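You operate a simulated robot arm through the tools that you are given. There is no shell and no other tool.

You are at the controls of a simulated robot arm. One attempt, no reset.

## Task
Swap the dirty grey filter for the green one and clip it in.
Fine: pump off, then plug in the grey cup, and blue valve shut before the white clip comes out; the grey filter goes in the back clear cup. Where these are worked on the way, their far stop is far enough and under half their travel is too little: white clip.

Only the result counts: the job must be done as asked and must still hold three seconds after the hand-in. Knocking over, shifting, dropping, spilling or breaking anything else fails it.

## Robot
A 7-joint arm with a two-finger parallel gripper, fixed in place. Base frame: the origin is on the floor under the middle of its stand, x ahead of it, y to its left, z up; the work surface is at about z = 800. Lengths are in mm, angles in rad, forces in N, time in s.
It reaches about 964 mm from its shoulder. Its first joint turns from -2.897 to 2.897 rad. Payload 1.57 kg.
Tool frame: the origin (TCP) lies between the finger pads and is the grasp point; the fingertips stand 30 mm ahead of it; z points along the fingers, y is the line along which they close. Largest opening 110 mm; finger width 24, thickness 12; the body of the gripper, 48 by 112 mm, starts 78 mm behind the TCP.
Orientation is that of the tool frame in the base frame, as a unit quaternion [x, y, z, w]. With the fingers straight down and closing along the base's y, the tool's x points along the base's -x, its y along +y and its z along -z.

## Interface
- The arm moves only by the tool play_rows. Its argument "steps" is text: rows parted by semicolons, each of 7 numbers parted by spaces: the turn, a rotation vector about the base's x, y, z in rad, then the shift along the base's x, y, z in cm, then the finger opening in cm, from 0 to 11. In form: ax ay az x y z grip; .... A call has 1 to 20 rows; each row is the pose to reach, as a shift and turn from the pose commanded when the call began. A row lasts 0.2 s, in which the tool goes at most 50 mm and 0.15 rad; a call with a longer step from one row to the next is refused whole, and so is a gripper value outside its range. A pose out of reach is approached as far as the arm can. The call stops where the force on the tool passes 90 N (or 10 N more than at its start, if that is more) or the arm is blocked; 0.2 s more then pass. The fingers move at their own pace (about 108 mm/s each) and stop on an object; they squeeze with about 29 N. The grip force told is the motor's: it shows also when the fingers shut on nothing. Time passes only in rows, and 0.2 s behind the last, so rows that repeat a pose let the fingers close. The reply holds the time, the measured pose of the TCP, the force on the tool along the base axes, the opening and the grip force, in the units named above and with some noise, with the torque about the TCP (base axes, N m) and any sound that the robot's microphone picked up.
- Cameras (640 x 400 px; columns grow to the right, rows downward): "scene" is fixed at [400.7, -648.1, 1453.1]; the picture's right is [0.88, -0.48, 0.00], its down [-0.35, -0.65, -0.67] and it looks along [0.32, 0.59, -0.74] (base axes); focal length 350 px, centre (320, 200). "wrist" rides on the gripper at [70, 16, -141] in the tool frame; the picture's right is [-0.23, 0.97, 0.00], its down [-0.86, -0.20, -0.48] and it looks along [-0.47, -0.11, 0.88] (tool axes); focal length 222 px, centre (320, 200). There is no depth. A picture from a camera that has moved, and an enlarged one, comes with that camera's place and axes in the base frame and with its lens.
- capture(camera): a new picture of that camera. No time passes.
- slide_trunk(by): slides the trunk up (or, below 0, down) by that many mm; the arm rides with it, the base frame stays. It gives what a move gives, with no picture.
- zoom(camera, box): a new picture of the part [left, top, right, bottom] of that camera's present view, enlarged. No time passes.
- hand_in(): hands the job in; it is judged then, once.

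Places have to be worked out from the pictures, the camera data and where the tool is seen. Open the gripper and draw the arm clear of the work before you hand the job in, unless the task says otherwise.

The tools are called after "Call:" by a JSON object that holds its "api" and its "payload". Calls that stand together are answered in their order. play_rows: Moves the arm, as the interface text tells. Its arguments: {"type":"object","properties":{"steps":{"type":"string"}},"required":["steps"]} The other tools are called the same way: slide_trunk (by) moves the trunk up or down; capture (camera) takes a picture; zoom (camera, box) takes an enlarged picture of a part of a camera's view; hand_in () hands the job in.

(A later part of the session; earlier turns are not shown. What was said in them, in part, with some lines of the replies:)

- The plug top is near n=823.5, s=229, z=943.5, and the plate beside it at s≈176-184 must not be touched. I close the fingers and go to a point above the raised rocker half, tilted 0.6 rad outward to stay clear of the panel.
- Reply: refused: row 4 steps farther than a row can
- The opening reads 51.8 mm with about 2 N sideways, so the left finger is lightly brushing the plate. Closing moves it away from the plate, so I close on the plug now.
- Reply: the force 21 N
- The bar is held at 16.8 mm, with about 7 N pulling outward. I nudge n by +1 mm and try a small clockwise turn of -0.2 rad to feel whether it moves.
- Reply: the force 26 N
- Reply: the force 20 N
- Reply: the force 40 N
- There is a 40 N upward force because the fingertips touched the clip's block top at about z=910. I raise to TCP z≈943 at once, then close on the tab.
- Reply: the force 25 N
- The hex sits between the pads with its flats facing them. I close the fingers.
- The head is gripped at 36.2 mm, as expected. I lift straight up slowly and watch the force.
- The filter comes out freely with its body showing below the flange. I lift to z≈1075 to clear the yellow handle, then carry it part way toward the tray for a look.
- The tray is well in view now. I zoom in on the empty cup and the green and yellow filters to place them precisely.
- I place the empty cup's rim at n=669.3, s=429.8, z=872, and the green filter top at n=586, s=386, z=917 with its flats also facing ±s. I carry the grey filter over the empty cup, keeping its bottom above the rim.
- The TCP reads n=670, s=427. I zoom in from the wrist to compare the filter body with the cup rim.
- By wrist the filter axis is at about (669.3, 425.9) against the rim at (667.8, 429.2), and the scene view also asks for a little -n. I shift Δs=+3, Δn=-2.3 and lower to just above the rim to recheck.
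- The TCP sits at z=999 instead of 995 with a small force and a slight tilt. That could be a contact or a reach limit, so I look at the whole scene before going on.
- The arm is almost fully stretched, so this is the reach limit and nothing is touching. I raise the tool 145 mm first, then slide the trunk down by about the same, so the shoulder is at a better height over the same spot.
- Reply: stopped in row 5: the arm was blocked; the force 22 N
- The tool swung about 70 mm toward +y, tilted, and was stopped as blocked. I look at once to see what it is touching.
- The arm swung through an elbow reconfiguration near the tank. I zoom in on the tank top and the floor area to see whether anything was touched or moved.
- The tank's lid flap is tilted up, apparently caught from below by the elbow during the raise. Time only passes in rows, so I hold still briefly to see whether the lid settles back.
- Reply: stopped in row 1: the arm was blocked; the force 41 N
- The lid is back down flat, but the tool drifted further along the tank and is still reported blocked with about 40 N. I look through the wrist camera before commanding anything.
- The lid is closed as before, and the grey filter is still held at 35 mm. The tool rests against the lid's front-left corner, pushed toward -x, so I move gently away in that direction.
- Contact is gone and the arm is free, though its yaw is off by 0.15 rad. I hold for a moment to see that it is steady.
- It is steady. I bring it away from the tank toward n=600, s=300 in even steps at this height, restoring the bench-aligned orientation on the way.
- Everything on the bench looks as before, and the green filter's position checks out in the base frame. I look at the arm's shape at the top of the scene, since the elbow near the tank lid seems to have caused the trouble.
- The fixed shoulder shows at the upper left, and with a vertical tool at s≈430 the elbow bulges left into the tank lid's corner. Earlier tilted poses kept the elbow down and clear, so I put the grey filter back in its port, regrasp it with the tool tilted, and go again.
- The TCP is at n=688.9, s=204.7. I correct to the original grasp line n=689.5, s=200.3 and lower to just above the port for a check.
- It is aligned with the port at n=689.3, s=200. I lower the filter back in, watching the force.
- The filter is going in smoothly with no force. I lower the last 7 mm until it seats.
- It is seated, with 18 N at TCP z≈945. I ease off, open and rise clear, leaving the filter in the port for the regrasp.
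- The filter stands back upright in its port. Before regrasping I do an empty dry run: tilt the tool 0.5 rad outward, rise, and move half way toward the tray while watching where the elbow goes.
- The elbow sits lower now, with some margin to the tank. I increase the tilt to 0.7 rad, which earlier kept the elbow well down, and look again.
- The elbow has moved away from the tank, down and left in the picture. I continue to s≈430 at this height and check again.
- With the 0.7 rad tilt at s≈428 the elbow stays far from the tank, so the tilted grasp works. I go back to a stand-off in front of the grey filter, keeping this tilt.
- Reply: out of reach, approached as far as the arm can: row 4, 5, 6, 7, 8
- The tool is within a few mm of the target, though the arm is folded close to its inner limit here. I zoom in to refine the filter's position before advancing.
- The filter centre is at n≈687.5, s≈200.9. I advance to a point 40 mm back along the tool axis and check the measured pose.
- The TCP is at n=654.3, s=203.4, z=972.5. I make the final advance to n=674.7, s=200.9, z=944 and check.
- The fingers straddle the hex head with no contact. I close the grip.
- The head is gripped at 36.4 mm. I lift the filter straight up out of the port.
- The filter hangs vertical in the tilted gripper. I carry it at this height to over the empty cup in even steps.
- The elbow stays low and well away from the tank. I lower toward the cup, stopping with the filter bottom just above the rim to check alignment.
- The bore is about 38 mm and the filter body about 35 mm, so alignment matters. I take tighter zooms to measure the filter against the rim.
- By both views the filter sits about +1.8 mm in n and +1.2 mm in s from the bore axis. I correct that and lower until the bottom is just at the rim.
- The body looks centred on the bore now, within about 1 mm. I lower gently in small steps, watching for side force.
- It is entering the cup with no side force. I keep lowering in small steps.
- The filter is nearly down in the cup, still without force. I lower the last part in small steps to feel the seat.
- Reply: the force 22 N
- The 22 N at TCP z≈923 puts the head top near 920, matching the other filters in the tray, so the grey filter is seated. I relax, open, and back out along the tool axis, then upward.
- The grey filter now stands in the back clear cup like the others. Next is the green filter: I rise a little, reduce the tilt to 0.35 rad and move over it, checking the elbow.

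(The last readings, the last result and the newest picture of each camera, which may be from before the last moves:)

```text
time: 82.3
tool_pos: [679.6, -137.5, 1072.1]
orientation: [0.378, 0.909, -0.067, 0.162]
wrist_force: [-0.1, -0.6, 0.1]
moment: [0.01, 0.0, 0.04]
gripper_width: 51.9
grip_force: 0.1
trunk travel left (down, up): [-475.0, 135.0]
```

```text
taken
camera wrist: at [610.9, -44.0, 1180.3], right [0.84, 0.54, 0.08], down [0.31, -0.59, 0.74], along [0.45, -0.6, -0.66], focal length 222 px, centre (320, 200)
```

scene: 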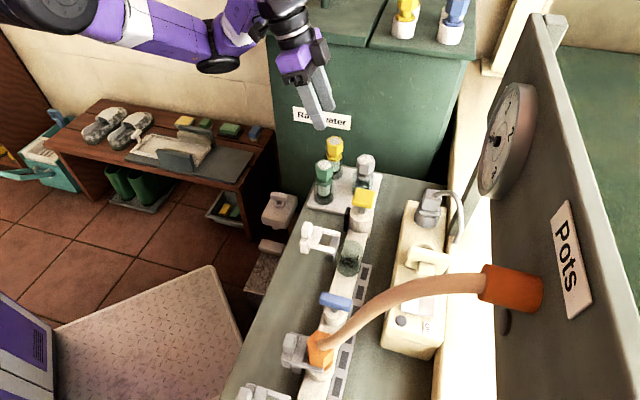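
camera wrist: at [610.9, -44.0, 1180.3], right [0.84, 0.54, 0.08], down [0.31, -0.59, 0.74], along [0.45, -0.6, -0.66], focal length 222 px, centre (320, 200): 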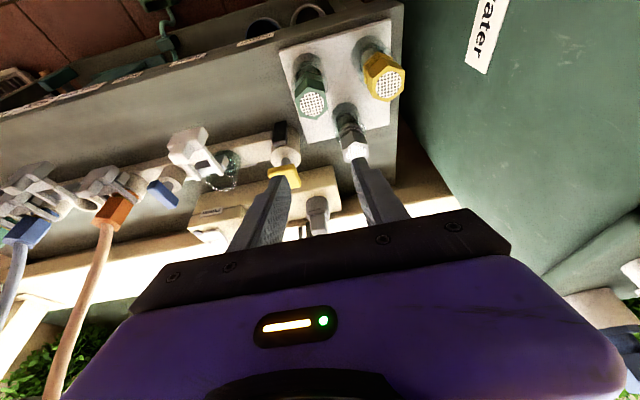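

The elbow sits just left of the tank's corner with some clearance. I zoom in on the green filter to refine its position.

Call:
{"api": "zoom", "payload": {"camera": "wrist", "box": [270, 30, 410, 170]}}

Call:
{"api": "zoom", "payload": {"camera": "scene", "box": [300, 120, 400, 220]}}

Call:
{"api": "zoom", "payload": {"camera": "scene", "box": [100, 0, 360, 130]}}

```text
2.86 times, centred on (340, 100) of wrist
camera zoom: at [610.9, -44.0, 1180.3], right [0.84, 0.54, 0.08], down [0.31, -0.59, 0.74], along [0.45, -0.6, -0.66], focal length 635 px, centre (263, 486)
```

zoom: 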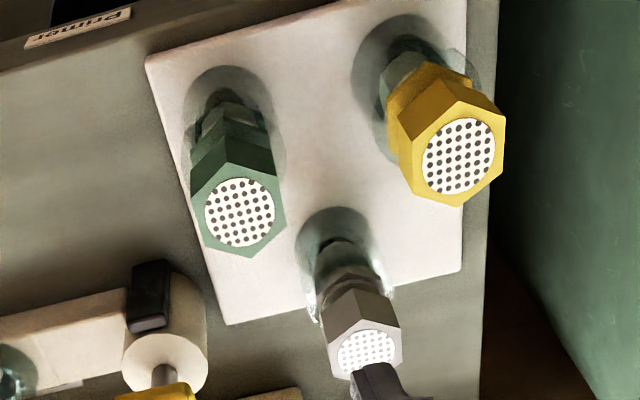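

```text
4.00 times, centred on (350, 170) of scene
camera zoom: at [400.7, -648.1, 1453.1], right [0.88, -0.48, 0.0], down [-0.35, -0.65, -0.67], along [0.32, 0.59, -0.74], focal length 1401 px, centre (200, 320)
```

zoom: 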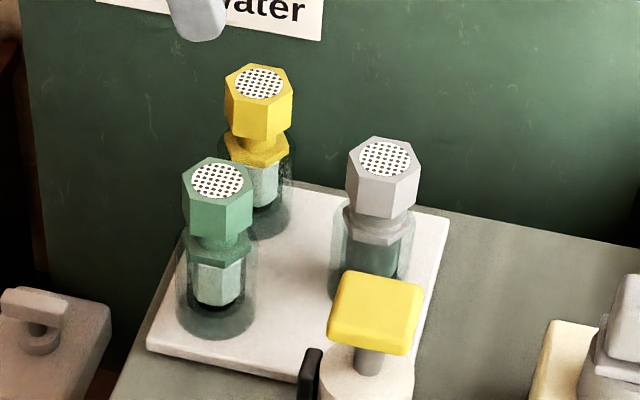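

```text
2.46 times, centred on (230, 65) of scene
camera zoom: at [400.7, -648.1, 1453.1], right [0.88, -0.48, 0.0], down [-0.35, -0.65, -0.67], along [0.32, 0.59, -0.74], focal length 862 px, centre (542, 532)
```

zoom: 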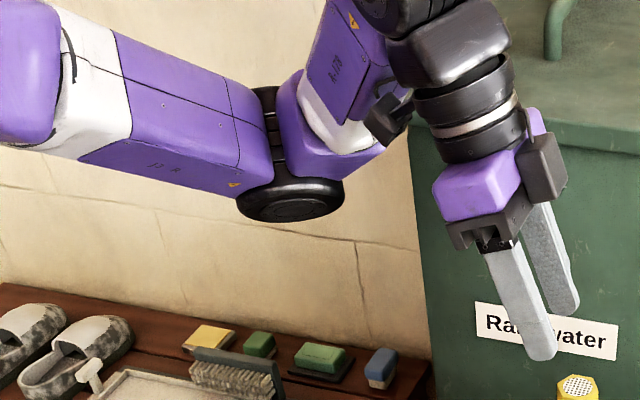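

The green filter head is at n=585, s=385.4, top z≈918.5. I lower part way, to z≈1000, and check the elbow again.

Call:
{"api": "play_rows", "payload": {"steps": "0 0 0 0.18 0.12 -2.5 5.2; 0 0 0 0.18 0.12 -5 5.2; 0 0 0 0.18 0.12 -7.2 5.2; 0 0 0 0.18 0.12 -7.2 5.2"}}

Call:
{"api": "capture", "payload": {"camera": "scene"}}

Call:
{"api": "zoom", "payload": {"camera": "wrist", "box": [250, 40, 410, 200]}}

```text
time: 83.3
tool_pos: [681.6, -135.2, 1000.0]
orientation: [0.377, 0.909, -0.067, 0.163]
wrist_force: [0.6, 1.3, 0.0]
moment: [0.01, 0.01, 0.01]
gripper_width: 52.0
grip_force: 0.2
trunk travel left (down, up): [-475.0, 135.0]
```

```text
taken
```

scene: 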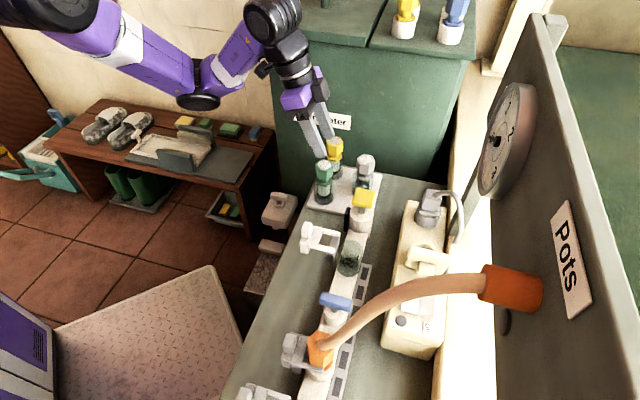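

```text
2.50 times, centred on (330, 120) of wrist
camera zoom: at [612.6, -42.7, 1107.9], right [0.84, 0.54, 0.08], down [0.31, -0.59, 0.75], along [0.45, -0.6, -0.66], focal length 555 px, centre (295, 400)
```

zoom: 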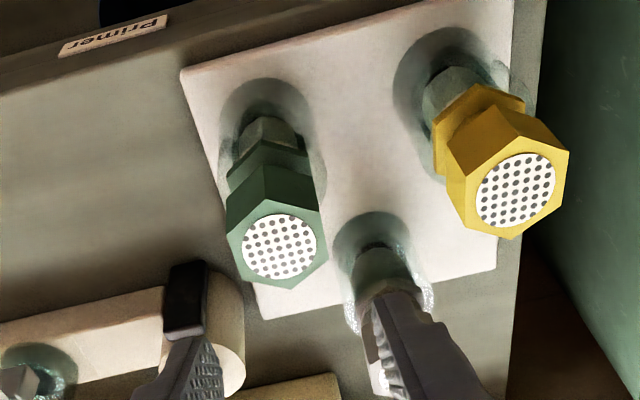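

The elbow moves further from the tank as the tool lowers. I continue down around the green head to TCP z≈922.

Call:
{"api": "play_rows", "payload": {"steps": "0 0 0 -0.04 -0.13 -2.5 5.2; 0 0 0 -0.04 -0.13 -5 5.2; 0 0 0 -0.04 -0.13 -6.8 5.2; 0 0 0 -0.04 -0.13 -7.8 5.2; 0 0 0 -0.04 -0.13 -7.8 5.2"}}

Call:
{"api": "zoom", "payload": {"camera": "wrist", "box": [240, 70, 400, 220]}}

Call:
{"api": "zoom", "payload": {"camera": "scene", "box": [290, 120, 390, 220]}}

```text
time: 84.5
tool_pos: [683.8, -136.6, 920.7]
orientation: [0.377, 0.909, -0.068, 0.163]
wrist_force: [-0.4, 0.1, -0.5]
moment: [0.06, 0.0, 0.02]
gripper_width: 52.0
grip_force: 0.0
trunk travel left (down, up): [-475.0, 135.0]
```

```text
2.67 times, centred on (320, 145) of wrist
camera zoom: at [613.0, -43.3, 1029.1], right [0.84, 0.54, 0.08], down [0.31, -0.59, 0.75], along [0.45, -0.6, -0.66], focal length 592 px, centre (320, 347)
```

zoom: 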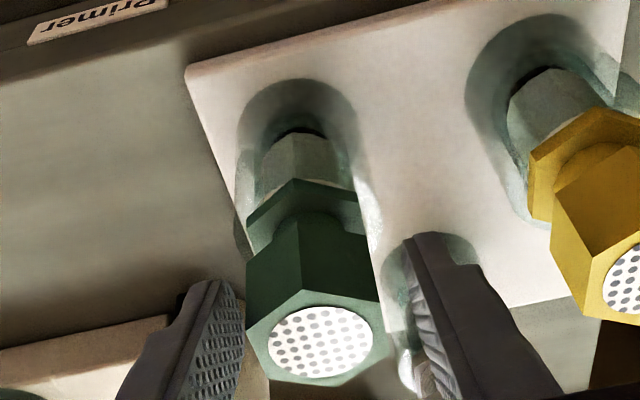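

```text
4.00 times, centred on (340, 170) of scene
camera zoom: at [400.7, -648.1, 1453.1], right [0.88, -0.48, 0.0], down [-0.35, -0.65, -0.67], along [0.32, 0.59, -0.74], focal length 1401 px, centre (240, 320)
```

zoom: 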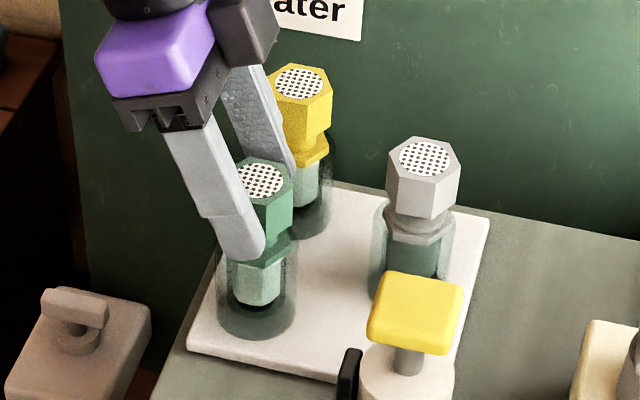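

The green head is between the pads, slightly nearer the left one. I shift 1.5 mm in -s and close.

Call:
{"api": "play_rows", "payload": {"steps": "0 0 0 -0.11 -0.11 0 5.2; 0 0 0 -0.11 -0.11 0 4; 0 0 0 -0.11 -0.11 0 2.8; 0 0 0 -0.11 -0.11 0 2.8; 0 0 0 -0.11 -0.11 0 2.8"}}

Call:
{"api": "zoom", "payload": {"camera": "wrist", "box": [240, 70, 400, 220]}}

```text
time: 85.7
tool_pos: [680.8, -137.4, 920.9]
orientation: [0.377, 0.909, -0.067, 0.163]
wrist_force: [0.1, -0.3, 0.3]
moment: [0.0, 0.02, -0.01]
gripper_width: 36.5
grip_force: 29.3
trunk travel left (down, up): [-475.0, 135.0]
```

```text
2.67 times, centred on (320, 145) of wrist
camera zoom: at [611.8, -44.2, 1029.3], right [0.84, 0.54, 0.08], down [0.31, -0.59, 0.75], along [0.45, -0.6, -0.66], focal length 592 px, centre (320, 347)
```

zoom: 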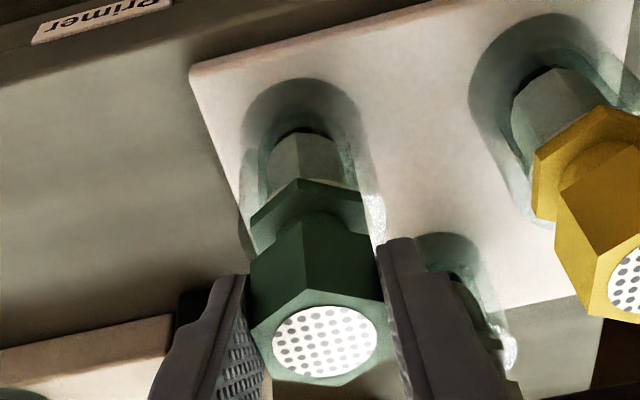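

The green filter is gripped at 36.5 mm. I lift it straight up to z≈1030, which clears its cup, the clip and the port.

Call:
{"api": "play_rows", "payload": {"steps": "0 0 0 0 0 0.5 2.8; 0 0 0 0 0 1.5 2.8; 0 0 0 0 0 3 2.8; 0 0 0 0 0 5 2.8; 0 0 0 0 0 8 2.8; 0 0 0 0 0 11 2.8; 0 0 0 0 0 11 2.8"}}

Call:
{"api": "capture", "payload": {"camera": "scene"}}

Call:
{"api": "capture", "payload": {"camera": "wrist"}}

```text
time: 87.3
tool_pos: [681.6, -135.7, 1031.4]
orientation: [0.378, 0.909, -0.067, 0.163]
wrist_force: [-0.4, -0.3, -0.3]
moment: [0.0, -0.03, 0.05]
gripper_width: 36.4
grip_force: 28.6
trunk travel left (down, up): [-475.0, 135.0]
```

```text
taken
```

scene: 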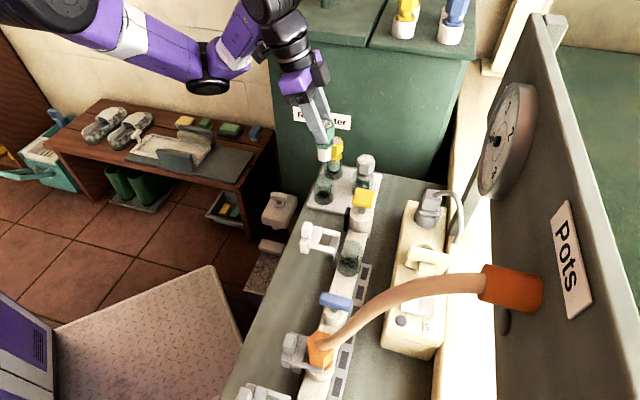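

```text
taken
camera wrist: at [611.6, -43.6, 1140.2], right [0.84, 0.54, 0.08], down [0.31, -0.59, 0.75], along [0.45, -0.6, -0.66], focal length 222 px, centre (320, 200)
```

wrist: 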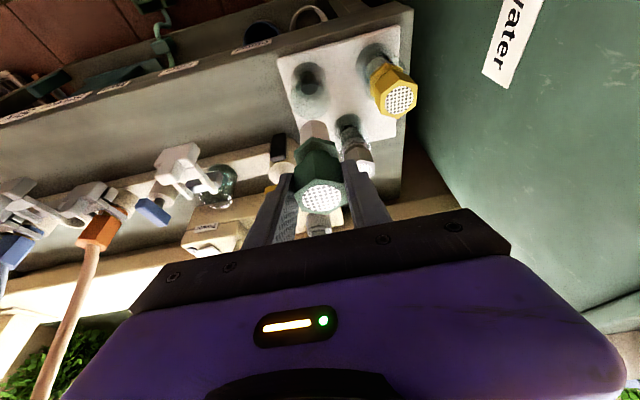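

The green filter is out and hangs straight. I carry it over to the empty port along a line that misses the yellow handle and the clip.

Call:
{"api": "play_rows", "payload": {"steps": "0 0 0 -1.15 -4.08 0.5 2.8; 0 0 0 -2.31 -8.16 0.5 2.8; 0 0 0 -3.46 -12.25 0.5 2.8; 0 0 0 -4.62 -16.33 0.5 2.8; 0 0 0 -5.77 -20.41 0.5 2.8; 0 0 0 -5.77 -20.41 0.5 2.8"}}

Call:
{"api": "capture", "payload": {"camera": "scene"}}

Call:
{"api": "zoom", "payload": {"camera": "wrist", "box": [250, 50, 390, 210]}}

Call:
{"api": "zoom", "payload": {"camera": "scene", "box": [310, 180, 390, 280]}}

```text
time: 88.7
tool_pos: [624.1, -340.4, 1038.2]
orientation: [0.377, 0.909, -0.067, 0.163]
wrist_force: [-0.6, 0.0, -0.4]
moment: [0.0, 0.0, 0.0]
gripper_width: 36.5
grip_force: 29.9
trunk travel left (down, up): [-475.0, 135.0]
```

```text
taken
```

scene: 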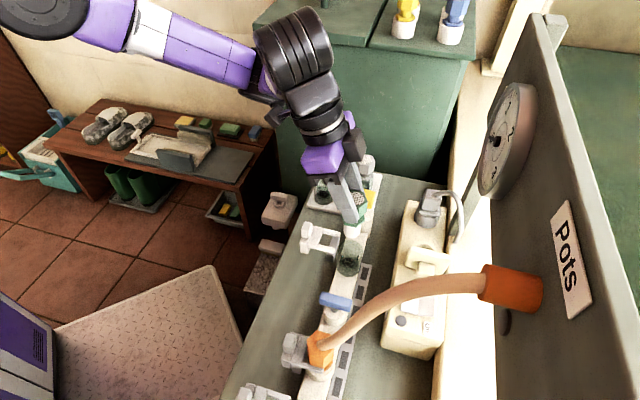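

```text
2.50 times, centred on (320, 130) of wrist
camera zoom: at [554.2, -248.1, 1146.1], right [0.84, 0.54, 0.08], down [0.31, -0.59, 0.75], along [0.45, -0.6, -0.66], focal length 555 px, centre (320, 375)
```

zoom: 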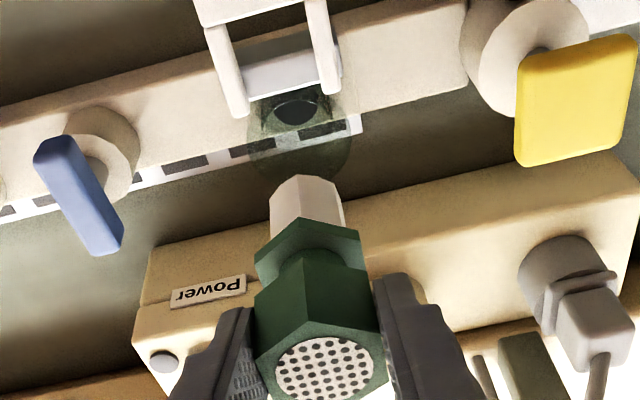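

```text
4.00 times, centred on (350, 230) of scene
camera zoom: at [400.7, -648.1, 1453.1], right [0.88, -0.48, 0.0], down [-0.35, -0.65, -0.67], along [0.32, 0.59, -0.74], focal length 1401 px, centre (200, 80)
```

zoom: 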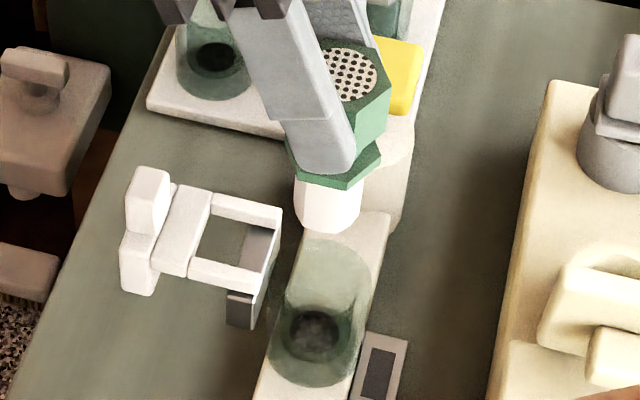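

The green filter is over the port, with the body about 1.2 mm short in s. I correct that with +1 mm in n and lower to just above the rim for a closer check.

Call:
{"api": "play_rows", "payload": {"steps": "0 0 0 0.155 0.014 -1.5 2.8; 0 0 0 0.155 0.014 -3 2.8; 0 0 0 0.155 0.014 -4.3 2.8; 0 0 0 0.155 0.014 -4.3 2.8"}}

Call:
{"api": "zoom", "payload": {"camera": "scene", "box": [325, 205, 375, 275]}}

Call:
{"api": "zoom", "payload": {"camera": "wrist", "box": [270, 60, 370, 180]}}

```text
time: 89.7
tool_pos: [624.8, -341.0, 993.1]
orientation: [0.377, 0.909, -0.067, 0.163]
wrist_force: [-0.2, 1.2, -0.8]
moment: [0.01, 0.0, 0.04]
gripper_width: 36.5
grip_force: 29.1
trunk travel left (down, up): [-475.0, 135.0]
```

```text
5.71 times, centred on (350, 240) of scene
camera zoom: at [400.7, -648.1, 1453.1], right [0.88, -0.48, 0.0], down [-0.35, -0.65, -0.67], along [0.32, 0.59, -0.74], focal length 2001 px, centre (149, -29)
```

zoom: 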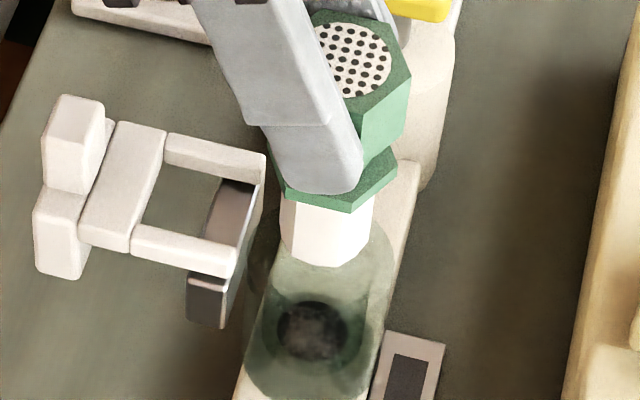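

```text
3.33 times, centred on (320, 120) of wrist
camera zoom: at [556.0, -247.6, 1102.1], right [0.84, 0.54, 0.08], down [0.31, -0.59, 0.75], along [0.45, -0.6, -0.66], focal length 740 px, centre (320, 467)
```

zoom: 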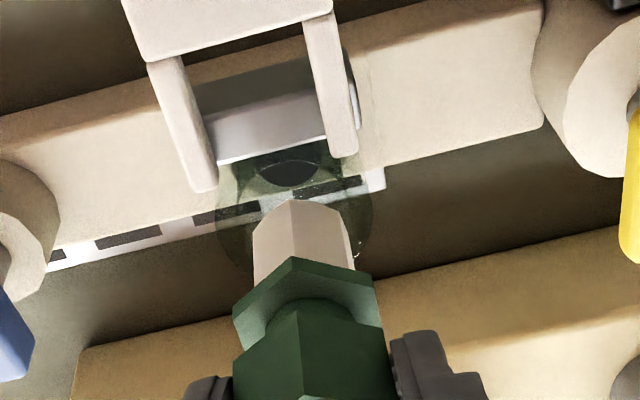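

I zoom in tighter on the rim and body from both cameras to settle the last mm or two.

Call:
{"api": "zoom", "payload": {"camera": "wrist", "box": [285, 85, 345, 145]}}

Call:
{"api": "zoom", "payload": {"camera": "scene", "box": [338, 225, 374, 275]}}

```text
6.67 times, centred on (315, 115) of wrist
camera zoom: at [556.0, -247.6, 1102.1], right [0.84, 0.54, 0.08], down [0.31, -0.59, 0.75], along [0.45, -0.6, -0.66], focal length 1481 px, centre (353, 767)
```

zoom: 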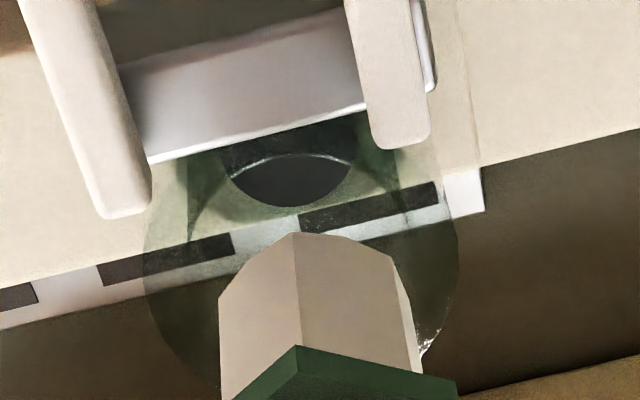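

```text
8.00 times, centred on (356, 250) of scene
camera zoom: at [400.7, -648.1, 1453.1], right [0.88, -0.48, 0.0], down [-0.35, -0.65, -0.67], along [0.32, 0.59, -0.74], focal length 2802 px, centre (32, -200)
```

zoom: 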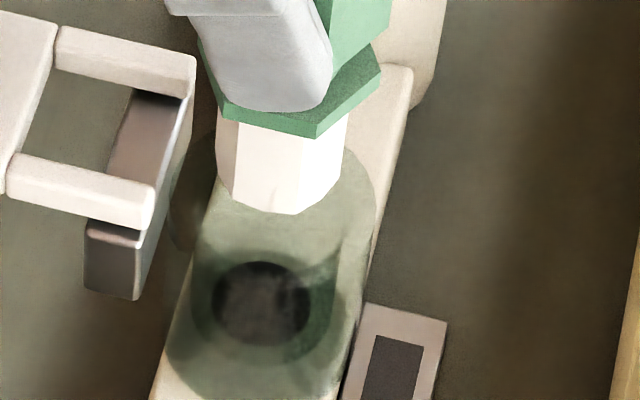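

Both views agree on a shift of Δs≈-1.1 and Δn≈-0.5, and the green body is slimmer than the bore. I apply it and lower into the port.

Call:
{"api": "play_rows", "payload": {"steps": "0 0 0 -0.11 -0.04 0 2.8; 0 0 0 -0.11 -0.04 -1 2.8; 0 0 0 -0.11 -0.04 -2 2.8; 0 0 0 -0.11 -0.04 -3 2.8; 0 0 0 -0.11 -0.04 -3 2.8"}}

Call:
{"api": "zoom", "payload": {"camera": "scene", "box": [325, 205, 375, 275]}}

```text
time: 90.9
tool_pos: [625.3, -341.5, 963.6]
orientation: [0.377, 0.909, -0.068, 0.163]
wrist_force: [-0.6, 0.0, -1.1]
moment: [0.02, 0.0, 0.02]
gripper_width: 36.5
grip_force: 28.6
trunk travel left (down, up): [-475.0, 135.0]
```

```text
5.71 times, centred on (350, 240) of scene
camera zoom: at [400.7, -648.1, 1453.1], right [0.88, -0.48, 0.0], down [-0.35, -0.65, -0.67], along [0.32, 0.59, -0.74], focal length 2001 px, centre (149, -29)
```

zoom: 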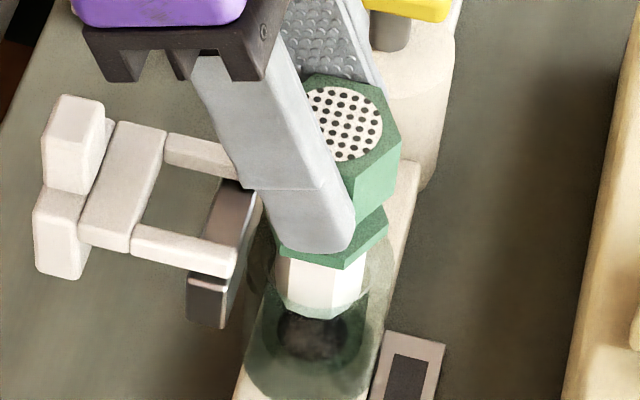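

The green filter is going into the port with no contact force. I lower the remaining 19 mm or so in small steps to the seat.

Call:
{"api": "play_rows", "payload": {"steps": "0 0 0 0 0 -0.5 2.8; 0 0 0 0 0 -1 2.8; 0 0 0 0 0 -1.4 2.8; 0 0 0 0 0 -1.7 2.8; 0 0 0 0 0 -1.7 2.8"}}

Call:
{"api": "zoom", "payload": {"camera": "scene", "box": [325, 205, 375, 275]}}

```text
time: 92.1
tool_pos: [624.1, -341.3, 945.9]
orientation: [0.378, 0.909, -0.068, 0.162]
wrist_force: [-0.4, -0.1, -0.5]
moment: [0.01, -0.03, -0.06]
gripper_width: 36.5
grip_force: 29.1
trunk travel left (down, up): [-475.0, 135.0]
```

```text
5.71 times, centred on (350, 240) of scene
camera zoom: at [400.7, -648.1, 1453.1], right [0.88, -0.48, 0.0], down [-0.35, -0.65, -0.67], along [0.32, 0.59, -0.74], focal length 2001 px, centre (149, -29)
```

zoom: 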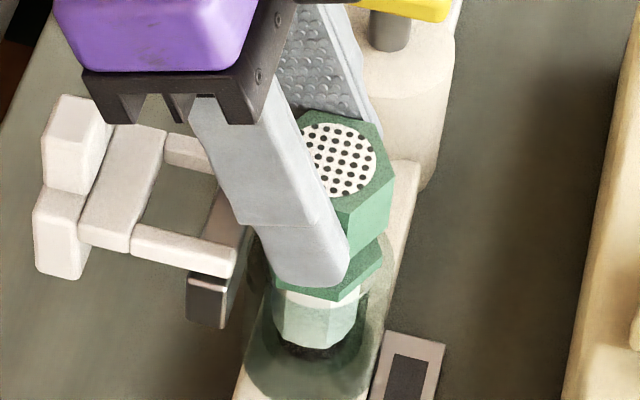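

There is no contact yet at TCP z=945.9. I lower in 1-2 mm steps until it seats.

Call:
{"api": "play_rows", "payload": {"steps": "0 0 0 0 0 -0.15 2.8; 0 0 0 0 0 -0.3 2.8; 0 0 0 0 0 -0.45 2.8; 0 0 0 0 0 -0.45 2.8"}}

```text
time: 93.1
tool_pos: [624.4, -342.3, 941.6]
orientation: [0.378, 0.909, -0.068, 0.162]
wrist_force: [-0.3, 0.3, 0.6]
moment: [0.01, 0.03, 0.02]
gripper_width: 36.8
grip_force: 29.4
trunk travel left (down, up): [-475.0, 135.0]
```

Call:
{"api": "zoom", "payload": {"camera": "scene", "box": [325, 205, 375, 275]}}

Call:
{"api": "zoom", "payload": {"camera": "wrist", "box": [260, 50, 380, 210]}}

```text
5.71 times, centred on (350, 240) of scene
camera zoom: at [400.7, -648.1, 1453.1], right [0.88, -0.48, 0.0], down [-0.35, -0.65, -0.67], along [0.32, 0.59, -0.74], focal length 2001 px, centre (149, -29)
```

zoom: 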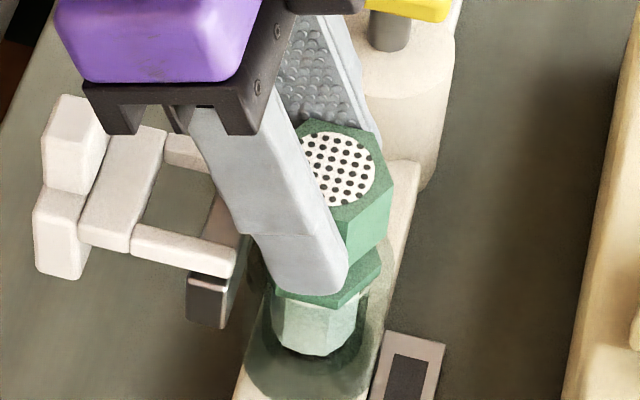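

```text
2.50 times, centred on (320, 130) of wrist
camera zoom: at [554.8, -248.6, 1049.9], right [0.84, 0.54, 0.08], down [0.31, -0.59, 0.75], along [0.45, -0.6, -0.66], focal length 555 px, centre (320, 375)
```

zoom: 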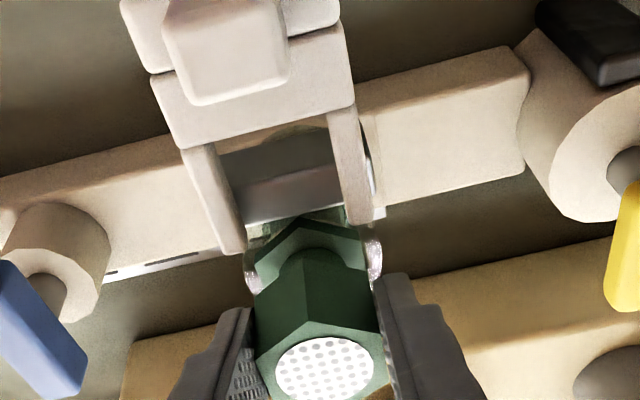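

By the scene, the green head is at the same height the seated grey head was. I lower a little more to feel firm seating.

Call:
{"api": "play_rows", "payload": {"steps": "0 0 0 0 0 -0.15 2.8; 0 0 0 0 0 -0.3 2.8; 0 0 0 0 0 -0.3 2.8"}}

```text
time: 93.9
tool_pos: [623.7, -341.1, 940.1]
orientation: [0.377, 0.909, -0.068, 0.164]
wrist_force: [1.2, -2.9, 21.1]
moment: [-0.19, -0.18, -0.02]
gripper_width: 36.7
grip_force: 28.8
trunk travel left (down, up): [-475.0, 135.0]
```

The 21 N at TCP z≈940 means the green filter is seated. I relax, open, and rise straight up clear of it.

Call:
{"api": "play_rows", "payload": {"steps": "0 0 0 0 0 0.2 2.8; 0 0 0 0 0 0.2 5.2; 0 0 0 0 0 0.2 5.2; 0 0 0 -0.3 0.3 2 5.2; 0 0 0 -0.8 0.8 5 5.2; 0 0 0 -1.2 1.2 8.5 5.2"}}

Call:
{"api": "capture", "payload": {"camera": "wrist"}}

Call:
{"api": "zoom", "payload": {"camera": "scene", "box": [290, 190, 400, 290]}}

```text
time: 95.3
tool_pos: [612.2, -330.5, 1022.3]
orientation: [0.377, 0.909, -0.067, 0.163]
wrist_force: [0.0, -0.2, -0.6]
moment: [0.02, 0.02, -0.01]
gripper_width: 52.0
grip_force: 0.1
trunk travel left (down, up): [-475.0, 135.0]
```

```text
taken
camera wrist: at [543.3, -237.4, 1131.1], right [0.84, 0.54, 0.08], down [0.31, -0.59, 0.74], along [0.45, -0.6, -0.66], focal length 222 px, centre (320, 200)
```

wrist: 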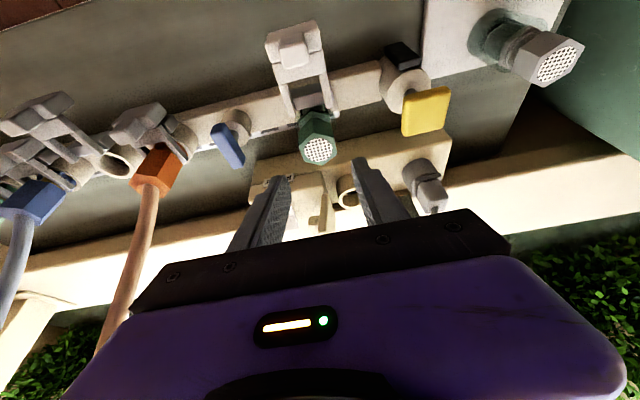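

```text
4.00 times, centred on (345, 240) of scene
camera zoom: at [400.7, -648.1, 1453.1], right [0.88, -0.48, 0.0], down [-0.35, -0.65, -0.67], along [0.32, 0.59, -0.74], focal length 1401 px, centre (220, 40)
```

zoom: 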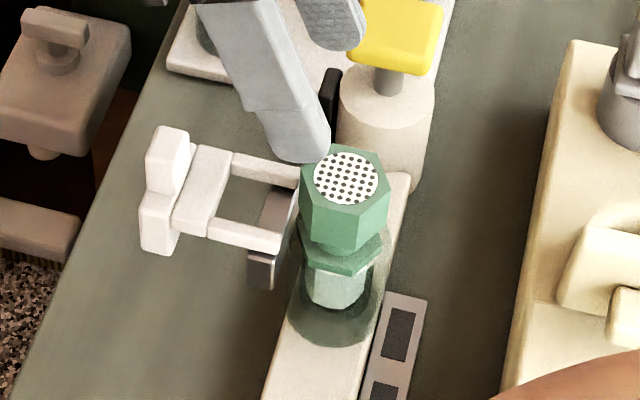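

The green filter stands in the port exactly where the grey one did. Now I straighten the tool to vertical and move over the pulled-out clip's tab.

Call:
{"api": "play_rows", "payload": {"steps": "0.085 0.085 0 -1.5 1.5 0 4.6; 0.17 0.17 0 -3 3 0 4.6; 0.2475 0.2475 0 -4.46 4.53 -1 4.6; 0.2475 0.2475 0 -4.46 4.53 -1 4.6"}}

Call:
{"api": "capture", "payload": {"camera": "wrist"}}

Call:
{"api": "zoom", "payload": {"camera": "wrist", "box": [270, 100, 370, 210]}}

Call:
{"api": "capture", "payload": {"camera": "scene"}}

```text
time: 96.3
tool_pos: [567.9, -285.1, 1014.2]
orientation: [0.383, 0.924, 0.0, 0.001]
wrist_force: [0.4, 1.0, 0.8]
moment: [0.02, 0.0, 0.04]
gripper_width: 45.8
grip_force: 0.1
trunk travel left (down, up): [-475.0, 135.0]
```

```text
taken
camera wrist: at [530.5, -223.5, 1155.4], right [0.85, 0.53, 0.0], down [0.46, -0.75, 0.48], along [0.25, -0.41, -0.88], focal length 222 px, centre (320, 200)
```

wrist: 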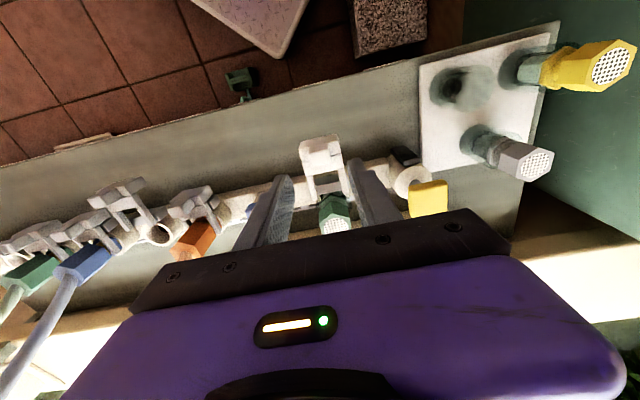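

```text
3.64 times, centred on (320, 155) of wrist
camera zoom: at [530.5, -223.5, 1155.4], right [0.85, 0.53, 0.0], down [0.46, -0.75, 0.48], along [0.25, -0.41, -0.88], focal length 808 px, centre (320, 364)
```

zoom: 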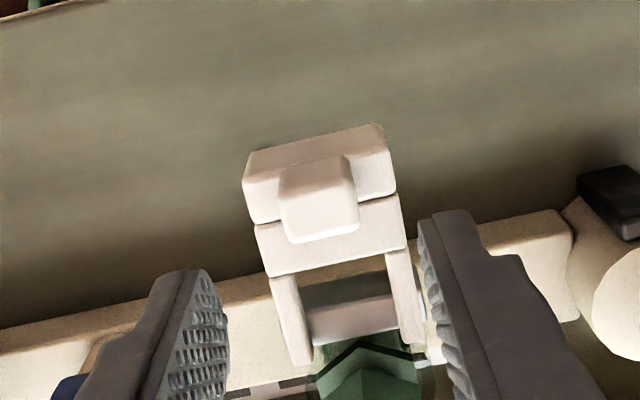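

```text
taken
```

scene: 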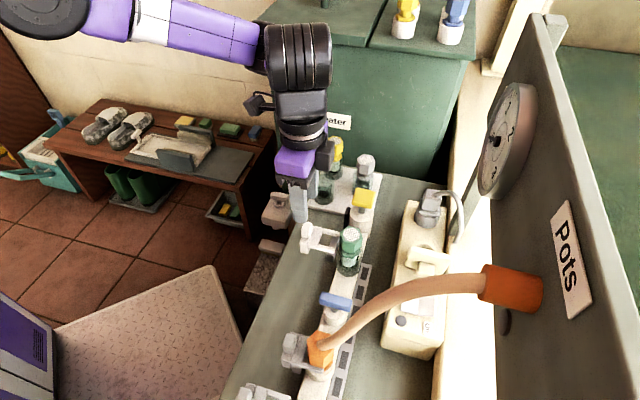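

The tab is at n≈606, s≈200, right under the tool. I shift +2.5 mm in n, descend to TCP z≈944 and grip the tab.

Call:
{"api": "play_rows", "payload": {"steps": "0 0 0 0.18 -0.18 -3 4.6; 0 0 0 0.18 -0.18 -5.5 4.6; 0 0 0 0.18 -0.18 -7 4.6; 0 0 0 0.18 -0.18 -7 4.6; 0 0 0 0.18 -0.18 -7 3; 0 0 0 0.18 -0.18 -7 1.5; 0 0 0 0.18 -0.18 -7 1.5"}}

Call:
{"api": "zoom", "payload": {"camera": "wrist", "box": [255, 90, 395, 230]}}

Call:
{"api": "zoom", "payload": {"camera": "scene", "box": [290, 190, 400, 290]}}

```text
time: 97.9
tool_pos: [568.9, -288.0, 942.7]
orientation: [0.384, 0.923, -0.001, 0.001]
wrist_force: [-3.6, -4.3, -4.2]
moment: [-0.31, -0.2, 0.05]
gripper_width: 22.0
grip_force: 34.8
trunk travel left (down, up): [-475.0, 135.0]
```

```text
2.86 times, centred on (325, 160) of wrist
camera zoom: at [531.7, -224.9, 1084.6], right [0.85, 0.53, 0.0], down [0.46, -0.74, 0.48], along [0.25, -0.41, -0.88], focal length 635 px, centre (306, 314)
```

zoom: 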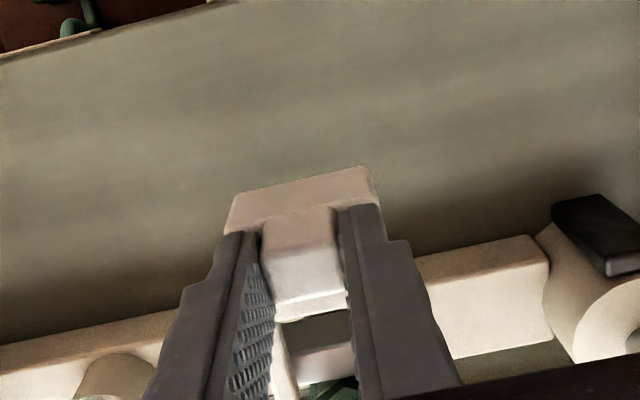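

```text
4.00 times, centred on (345, 240) of scene
camera zoom: at [400.7, -648.1, 1453.1], right [0.88, -0.48, 0.0], down [-0.35, -0.65, -0.67], along [0.32, 0.59, -0.74], focal length 1401 px, centre (220, 40)
```

zoom: 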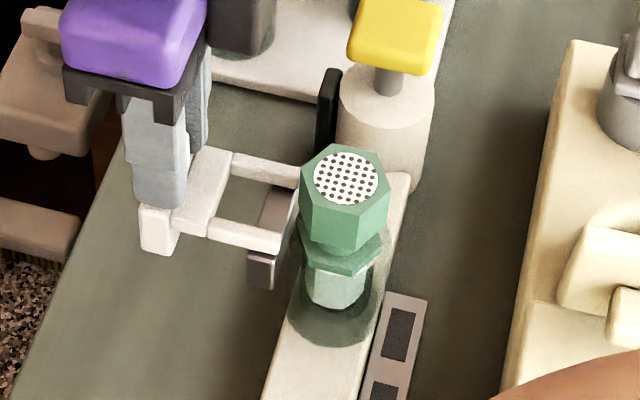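

The tab is held at 22 mm. I push the clip back in along +n, first 12 mm, watching force and the filter.

Call:
{"api": "play_rows", "payload": {"steps": "0 0 0 0.28 -0.28 0 1.5; 0 0 0 0.57 -0.57 0 1.5; 0 0 0 0.85 -0.85 0 1.5; 0 0 0 0.85 -0.85 0 1.5"}}

Call:
{"api": "zoom", "payload": {"camera": "scene", "box": [290, 190, 400, 290]}}

```text
time: 98.9
tool_pos: [577.6, -295.4, 943.2]
orientation: [0.383, 0.924, -0.001, 0.001]
wrist_force: [-5.6, -4.5, 5.8]
moment: [0.54, 0.65, 0.07]
gripper_width: 21.4
grip_force: 35.0
trunk travel left (down, up): [-475.0, 135.0]
```

```text
4.00 times, centred on (345, 240) of scene
camera zoom: at [400.7, -648.1, 1453.1], right [0.88, -0.48, 0.0], down [-0.35, -0.65, -0.67], along [0.32, 0.59, -0.74], focal length 1401 px, centre (220, 40)
```

zoom: 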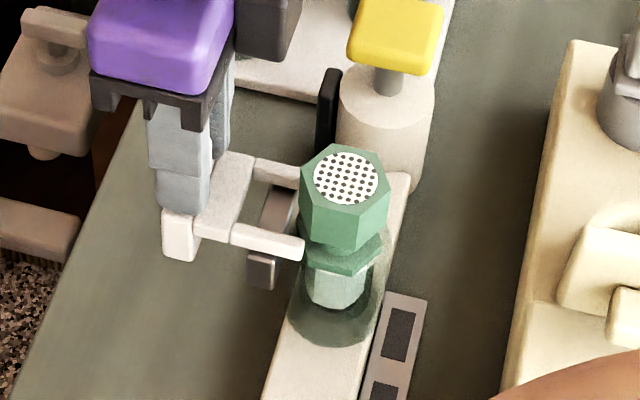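

The clip slides in smoothly, with its arms coming in between head and flange. I push on in small steps to its inner stop.

Call:
{"api": "play_rows", "payload": {"steps": "0 0 0 0.33 -0.3 0 1.5; 0 0 0 0.66 -0.62 0 1.5; 0 0 0 1 -0.95 0 1.5; 0 0 0 1.3 -1.25 0 1.5; 0 0 0 1.3 -1.25 0 1.5"}}

Call:
{"api": "zoom", "payload": {"camera": "scene", "box": [290, 190, 400, 290]}}

```text
time: 100.1
tool_pos: [592.1, -307.9, 944.0]
orientation: [0.383, 0.924, -0.001, 0.001]
wrist_force: [-10.6, -9.7, -5.3]
moment: [-0.43, -0.15, 0.05]
gripper_width: 21.3
grip_force: 34.5
trunk travel left (down, up): [-475.0, 135.0]
```

```text
4.00 times, centred on (345, 240) of scene
camera zoom: at [400.7, -648.1, 1453.1], right [0.88, -0.48, 0.0], down [-0.35, -0.65, -0.67], along [0.32, 0.59, -0.74], focal length 1401 px, centre (220, 40)
```

zoom: 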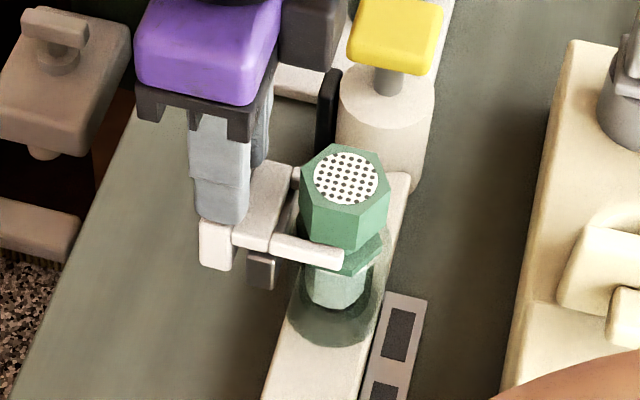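

It is at n≈636 with a side load of 14 N, so I correct 1 mm in -s and push the last several mm until the stop.

Call:
{"api": "play_rows", "payload": {"steps": "0 0 0 0.1 -0.24 0 1.5; 0 0 0 0.3 -0.44 0 1.5; 0 0 0 0.45 -0.59 0 1.5; 0 0 0 0.45 -0.59 0 1.5"}}

Call:
{"api": "zoom", "payload": {"camera": "scene", "box": [290, 190, 400, 290]}}

```text
time: 101.1
tool_pos: [596.3, -312.8, 943.0]
orientation: [0.384, 0.923, -0.001, 0.002]
wrist_force: [-6.1, 0.8, -9.7]
moment: [-0.28, -0.24, 0.03]
gripper_width: 21.5
grip_force: 33.7
trunk travel left (down, up): [-475.0, 135.0]
```

```text
4.00 times, centred on (345, 240) of scene
camera zoom: at [400.7, -648.1, 1453.1], right [0.88, -0.48, 0.0], down [-0.35, -0.65, -0.67], along [0.32, 0.59, -0.74], focal length 1401 px, centre (220, 40)
```

zoom: 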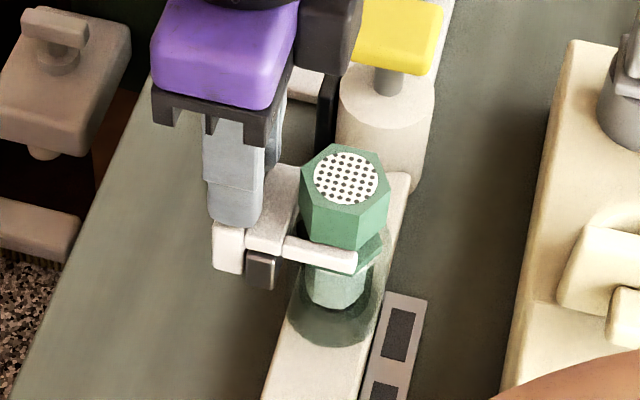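

The clip is back at n≈642.8, its original place. I push up to 3 mm more to confirm it is hard against the stop.

Call:
{"api": "play_rows", "payload": {"steps": "0 0 0 0.1 -0.1 0 1.5; 0 0 0 0.2 -0.2 0 1.5; 0 0 0 0.25 -0.25 0 1.5; 0 0 0 0.25 -0.25 0 1.5"}}

```text
time: 102.1
tool_pos: [597.3, -315.4, 943.6]
orientation: [0.384, 0.923, -0.001, 0.002]
wrist_force: [-17.3, 19.2, 2.3]
moment: [0.47, 0.37, 0.02]
gripper_width: 21.8
grip_force: 34.4
trunk travel left (down, up): [-475.0, 135.0]
```

The 26 N resistance along n shows the clip is fully in at its stop. I relax, open and rise straight up.

Call:
{"api": "play_rows", "payload": {"steps": "0 0 0 -0.14 0.14 0 1.5; 0 0 0 -0.14 0.14 0 4; 0 0 0 -0.14 0.14 0 4.6; 0 0 0 -0.14 0.14 2 4.6; 0 0 0 -0.14 0.14 5.5 4.6; 0 0 0 -0.14 0.14 9.5 4.6"}}

Call:
{"api": "capture", "payload": {"camera": "wrist"}}

Call:
{"api": "zoom", "payload": {"camera": "scene", "box": [290, 190, 400, 290]}}

Call:
{"api": "zoom", "payload": {"camera": "wrist", "box": [270, 100, 370, 220]}}

```text
time: 103.5
tool_pos: [598.4, -313.1, 1038.3]
orientation: [0.383, 0.924, -0.002, 0.002]
wrist_force: [0.2, -0.3, 0.7]
moment: [0.0, 0.02, 0.05]
gripper_width: 46.1
grip_force: 0.2
trunk travel left (down, up): [-475.0, 135.0]
```

```text
taken
camera wrist: at [559.4, -252.0, 1179.8], right [0.85, 0.53, 0.0], down [0.46, -0.74, 0.48], along [0.25, -0.41, -0.88], focal length 222 px, centre (320, 200)
```

wrist: 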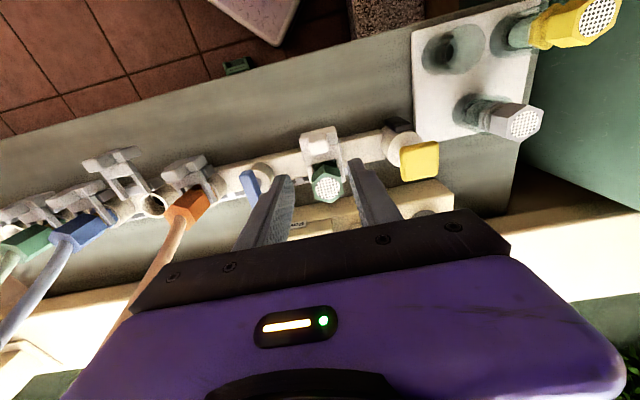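

```text
4.00 times, centred on (345, 240) of scene
camera zoom: at [400.7, -648.1, 1453.1], right [0.88, -0.48, 0.0], down [-0.35, -0.65, -0.67], along [0.32, 0.59, -0.74], focal length 1401 px, centre (220, 40)
```

zoom: 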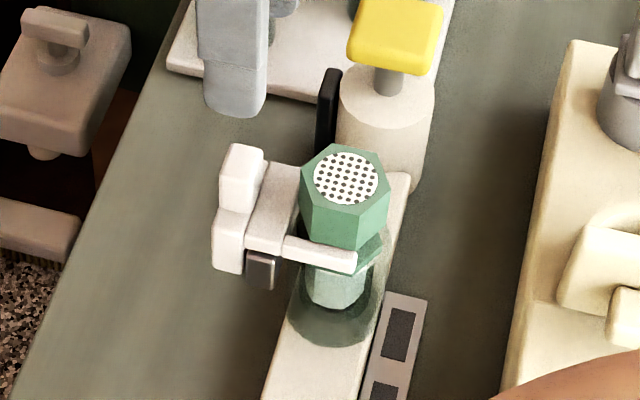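

```text
3.33 times, centred on (320, 160) of wrist
camera zoom: at [559.4, -252.0, 1179.8], right [0.85, 0.53, 0.0], down [0.46, -0.74, 0.48], along [0.25, -0.41, -0.88], focal length 740 px, centre (320, 333)
```

zoom: 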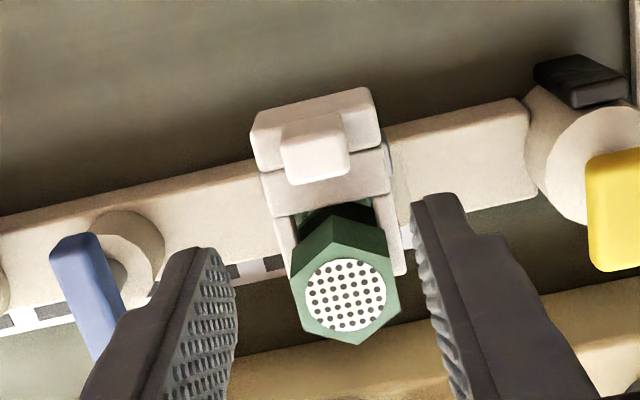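

The green filter is clipped in, and the clip looks exactly as it did at the start. I draw the arm up and back, clear of the work, and check the whole scene.

Call:
{"api": "play_rows", "payload": {"steps": "0 0 0 0 0 4 5; 0 0 0 0 0 8 5; 0 0 0 -1 0 12 5; 0 0 0 -3.5 -0.3 15 5; 0 0 0 -7 -0.5 15.5 5; 0 0 0 -10.5 -0.7 15.5 5; 0 0 0 -13 -0.8 15.5 5; 0 0 0 -13 -0.8 15.5 5"}}

Call:
{"api": "capture", "payload": {"camera": "scene"}}

Call:
{"api": "capture", "payload": {"camera": "wrist"}}

```text
time: 105.3
tool_pos: [466.5, -320.4, 1192.8]
orientation: [0.384, 0.923, -0.002, 0.001]
wrist_force: [0.1, -0.1, -0.8]
moment: [0.01, 0.01, 0.01]
gripper_width: 50.0
grip_force: 0.1
trunk travel left (down, up): [-475.0, 135.0]
```

```text
taken
```

scene: 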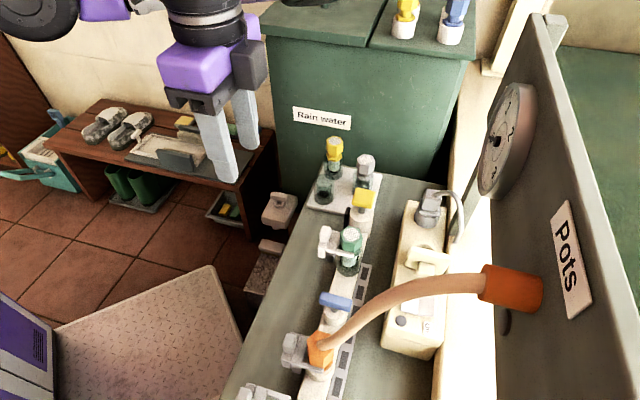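

```text
taken
camera wrist: at [428.7, -258.9, 1334.4], right [0.85, 0.53, 0.0], down [0.46, -0.74, 0.48], along [0.25, -0.41, -0.88], focal length 222 px, centre (320, 200)
```

wrist: 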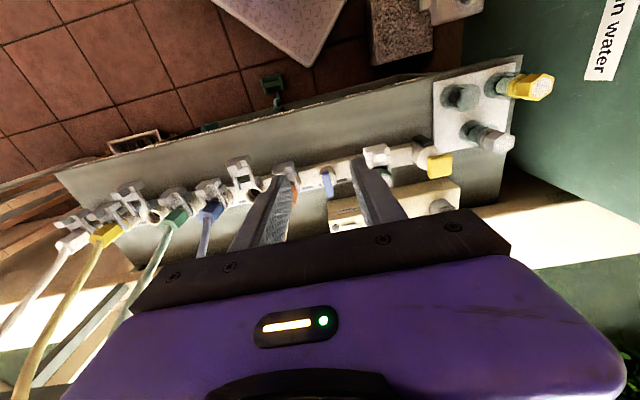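

The arm is clear of the work. I zoom in on each item for a final check before handing in.

Call:
{"api": "zoom", "payload": {"camera": "scene", "box": [290, 190, 490, 360]}}

Call:
{"api": "zoom", "payload": {"camera": "scene", "box": [300, 120, 400, 220]}}

Call:
{"api": "zoom", "payload": {"camera": "scene", "box": [230, 0, 490, 130]}}

Call:
{"api": "zoom", "payload": {"camera": "scene", "box": [310, 270, 450, 370]}}

Call:
{"api": "zoom", "payload": {"camera": "scene", "box": [0, 80, 300, 300]}}

```text
2.35 times, centred on (390, 275) of scene
camera zoom: at [400.7, -648.1, 1453.1], right [0.88, -0.48, 0.0], down [-0.35, -0.65, -0.67], along [0.32, 0.59, -0.74], focal length 824 px, centre (155, 24)
```

zoom: 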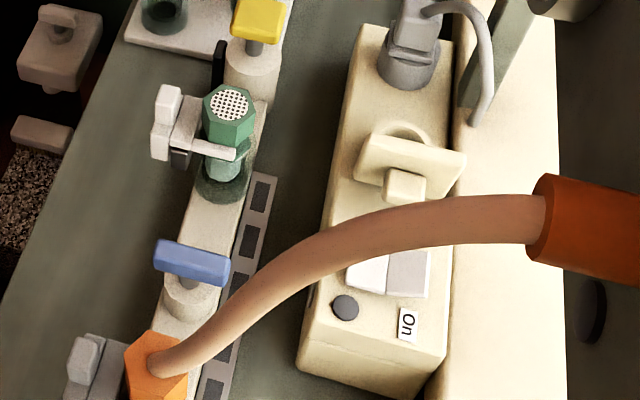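

```text
4.00 times, centred on (350, 170) of scene
camera zoom: at [400.7, -648.1, 1453.1], right [0.88, -0.48, 0.0], down [-0.35, -0.65, -0.67], along [0.32, 0.59, -0.74], focal length 1401 px, centre (200, 320)
```

zoom: 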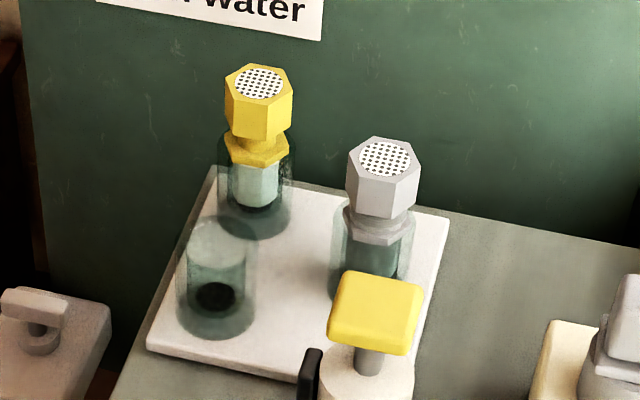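

```text
2.46 times, centred on (360, 65) of scene
camera zoom: at [400.7, -648.1, 1453.1], right [0.88, -0.48, 0.0], down [-0.35, -0.65, -0.67], along [0.32, 0.59, -0.74], focal length 862 px, centre (222, 532)
```

zoom: 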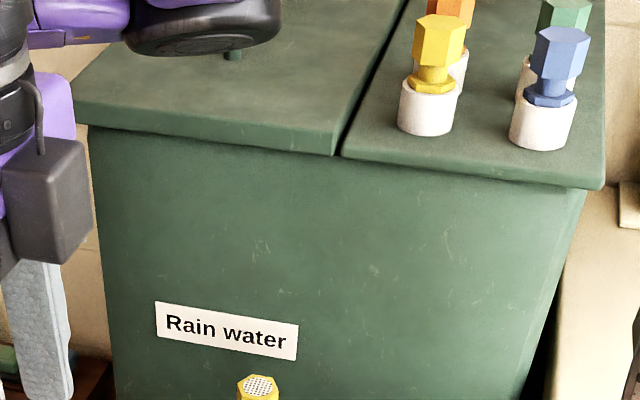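

```text
4.00 times, centred on (380, 320) of scene
camera zoom: at [400.7, -648.1, 1453.1], right [0.88, -0.48, 0.0], down [-0.35, -0.65, -0.67], along [0.32, 0.59, -0.74], focal length 1401 px, centre (80, -280)
```

zoom: 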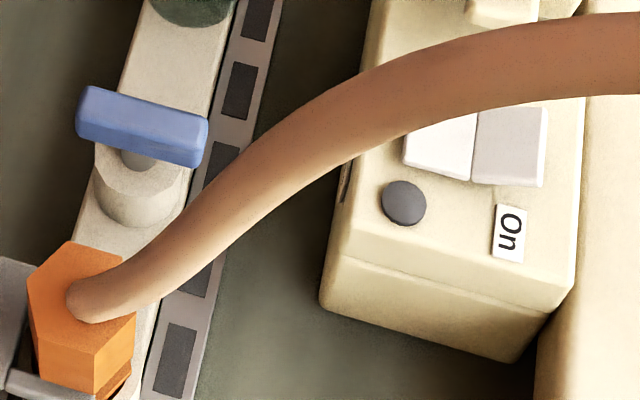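

```text
1.82 times, centred on (150, 190) of scene
camera zoom: at [400.7, -648.1, 1453.1], right [0.88, -0.48, 0.0], down [-0.35, -0.65, -0.67], along [0.32, 0.59, -0.74], focal length 637 px, centre (629, 218)
```

zoom: 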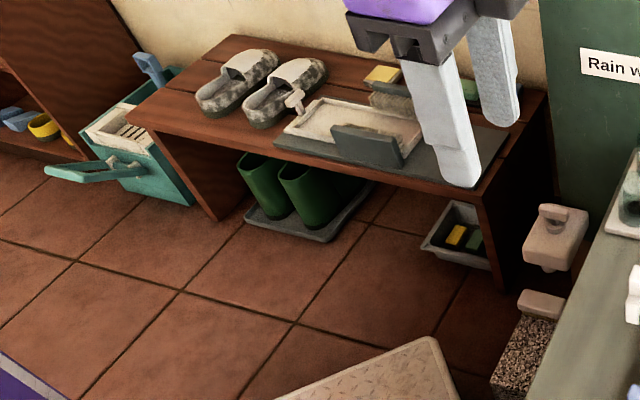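

Everything checks out:
- **Pump:** the lamp is dark.
- **Plug:** it stands in the grey cup.
- **Blue valve:** the bar is across the pipe.
- **Filters:** the green one is seated and clipped in, and the grey one is in the back clear cup.
- **Surroundings:** the tank lid is flat and nothing else looks disturbed.

The gripper is open and the arm is clear, so I hand in.

Call:
{"api": "hand_in", "payload": {}}

```text
The job is handed in.
```

I swapped the grey filter for the green one and handed the job in. The final pictures show everything as you asked, but the arm hit the rain-water tank once on the way (details below).

| Item | State at hand-in |
|---|---|
| Pump | Off: the lamp and the panel light are dark |
| Plug | Seated in the grey cup |
| Blue valve | Turned a quarter turn to its stop, shut before the clip came out |
| White clip | Pulled out to its far stop (about 39 mm), then pushed back in to its stop |
| Green filter | Seated in the port and clipped in |
| Grey filter | Seated in the back clear cup |
| Arm | Gripper open, drawn back clear of the work |

**Tank contact:** while I carried the grey filter to the tray, the arm's elbow caught the tank's lid and lifted it. The arm then swung along the tank before I could bring it clear. The lid dropped back flat and looks as it did at the start. The grey filter never left the gripper, and I saw nothing else moved.

**Extra step:** after that I put the grey filter back in its port and gripped it again with the tool tilted, which kept the elbow away from the tank.
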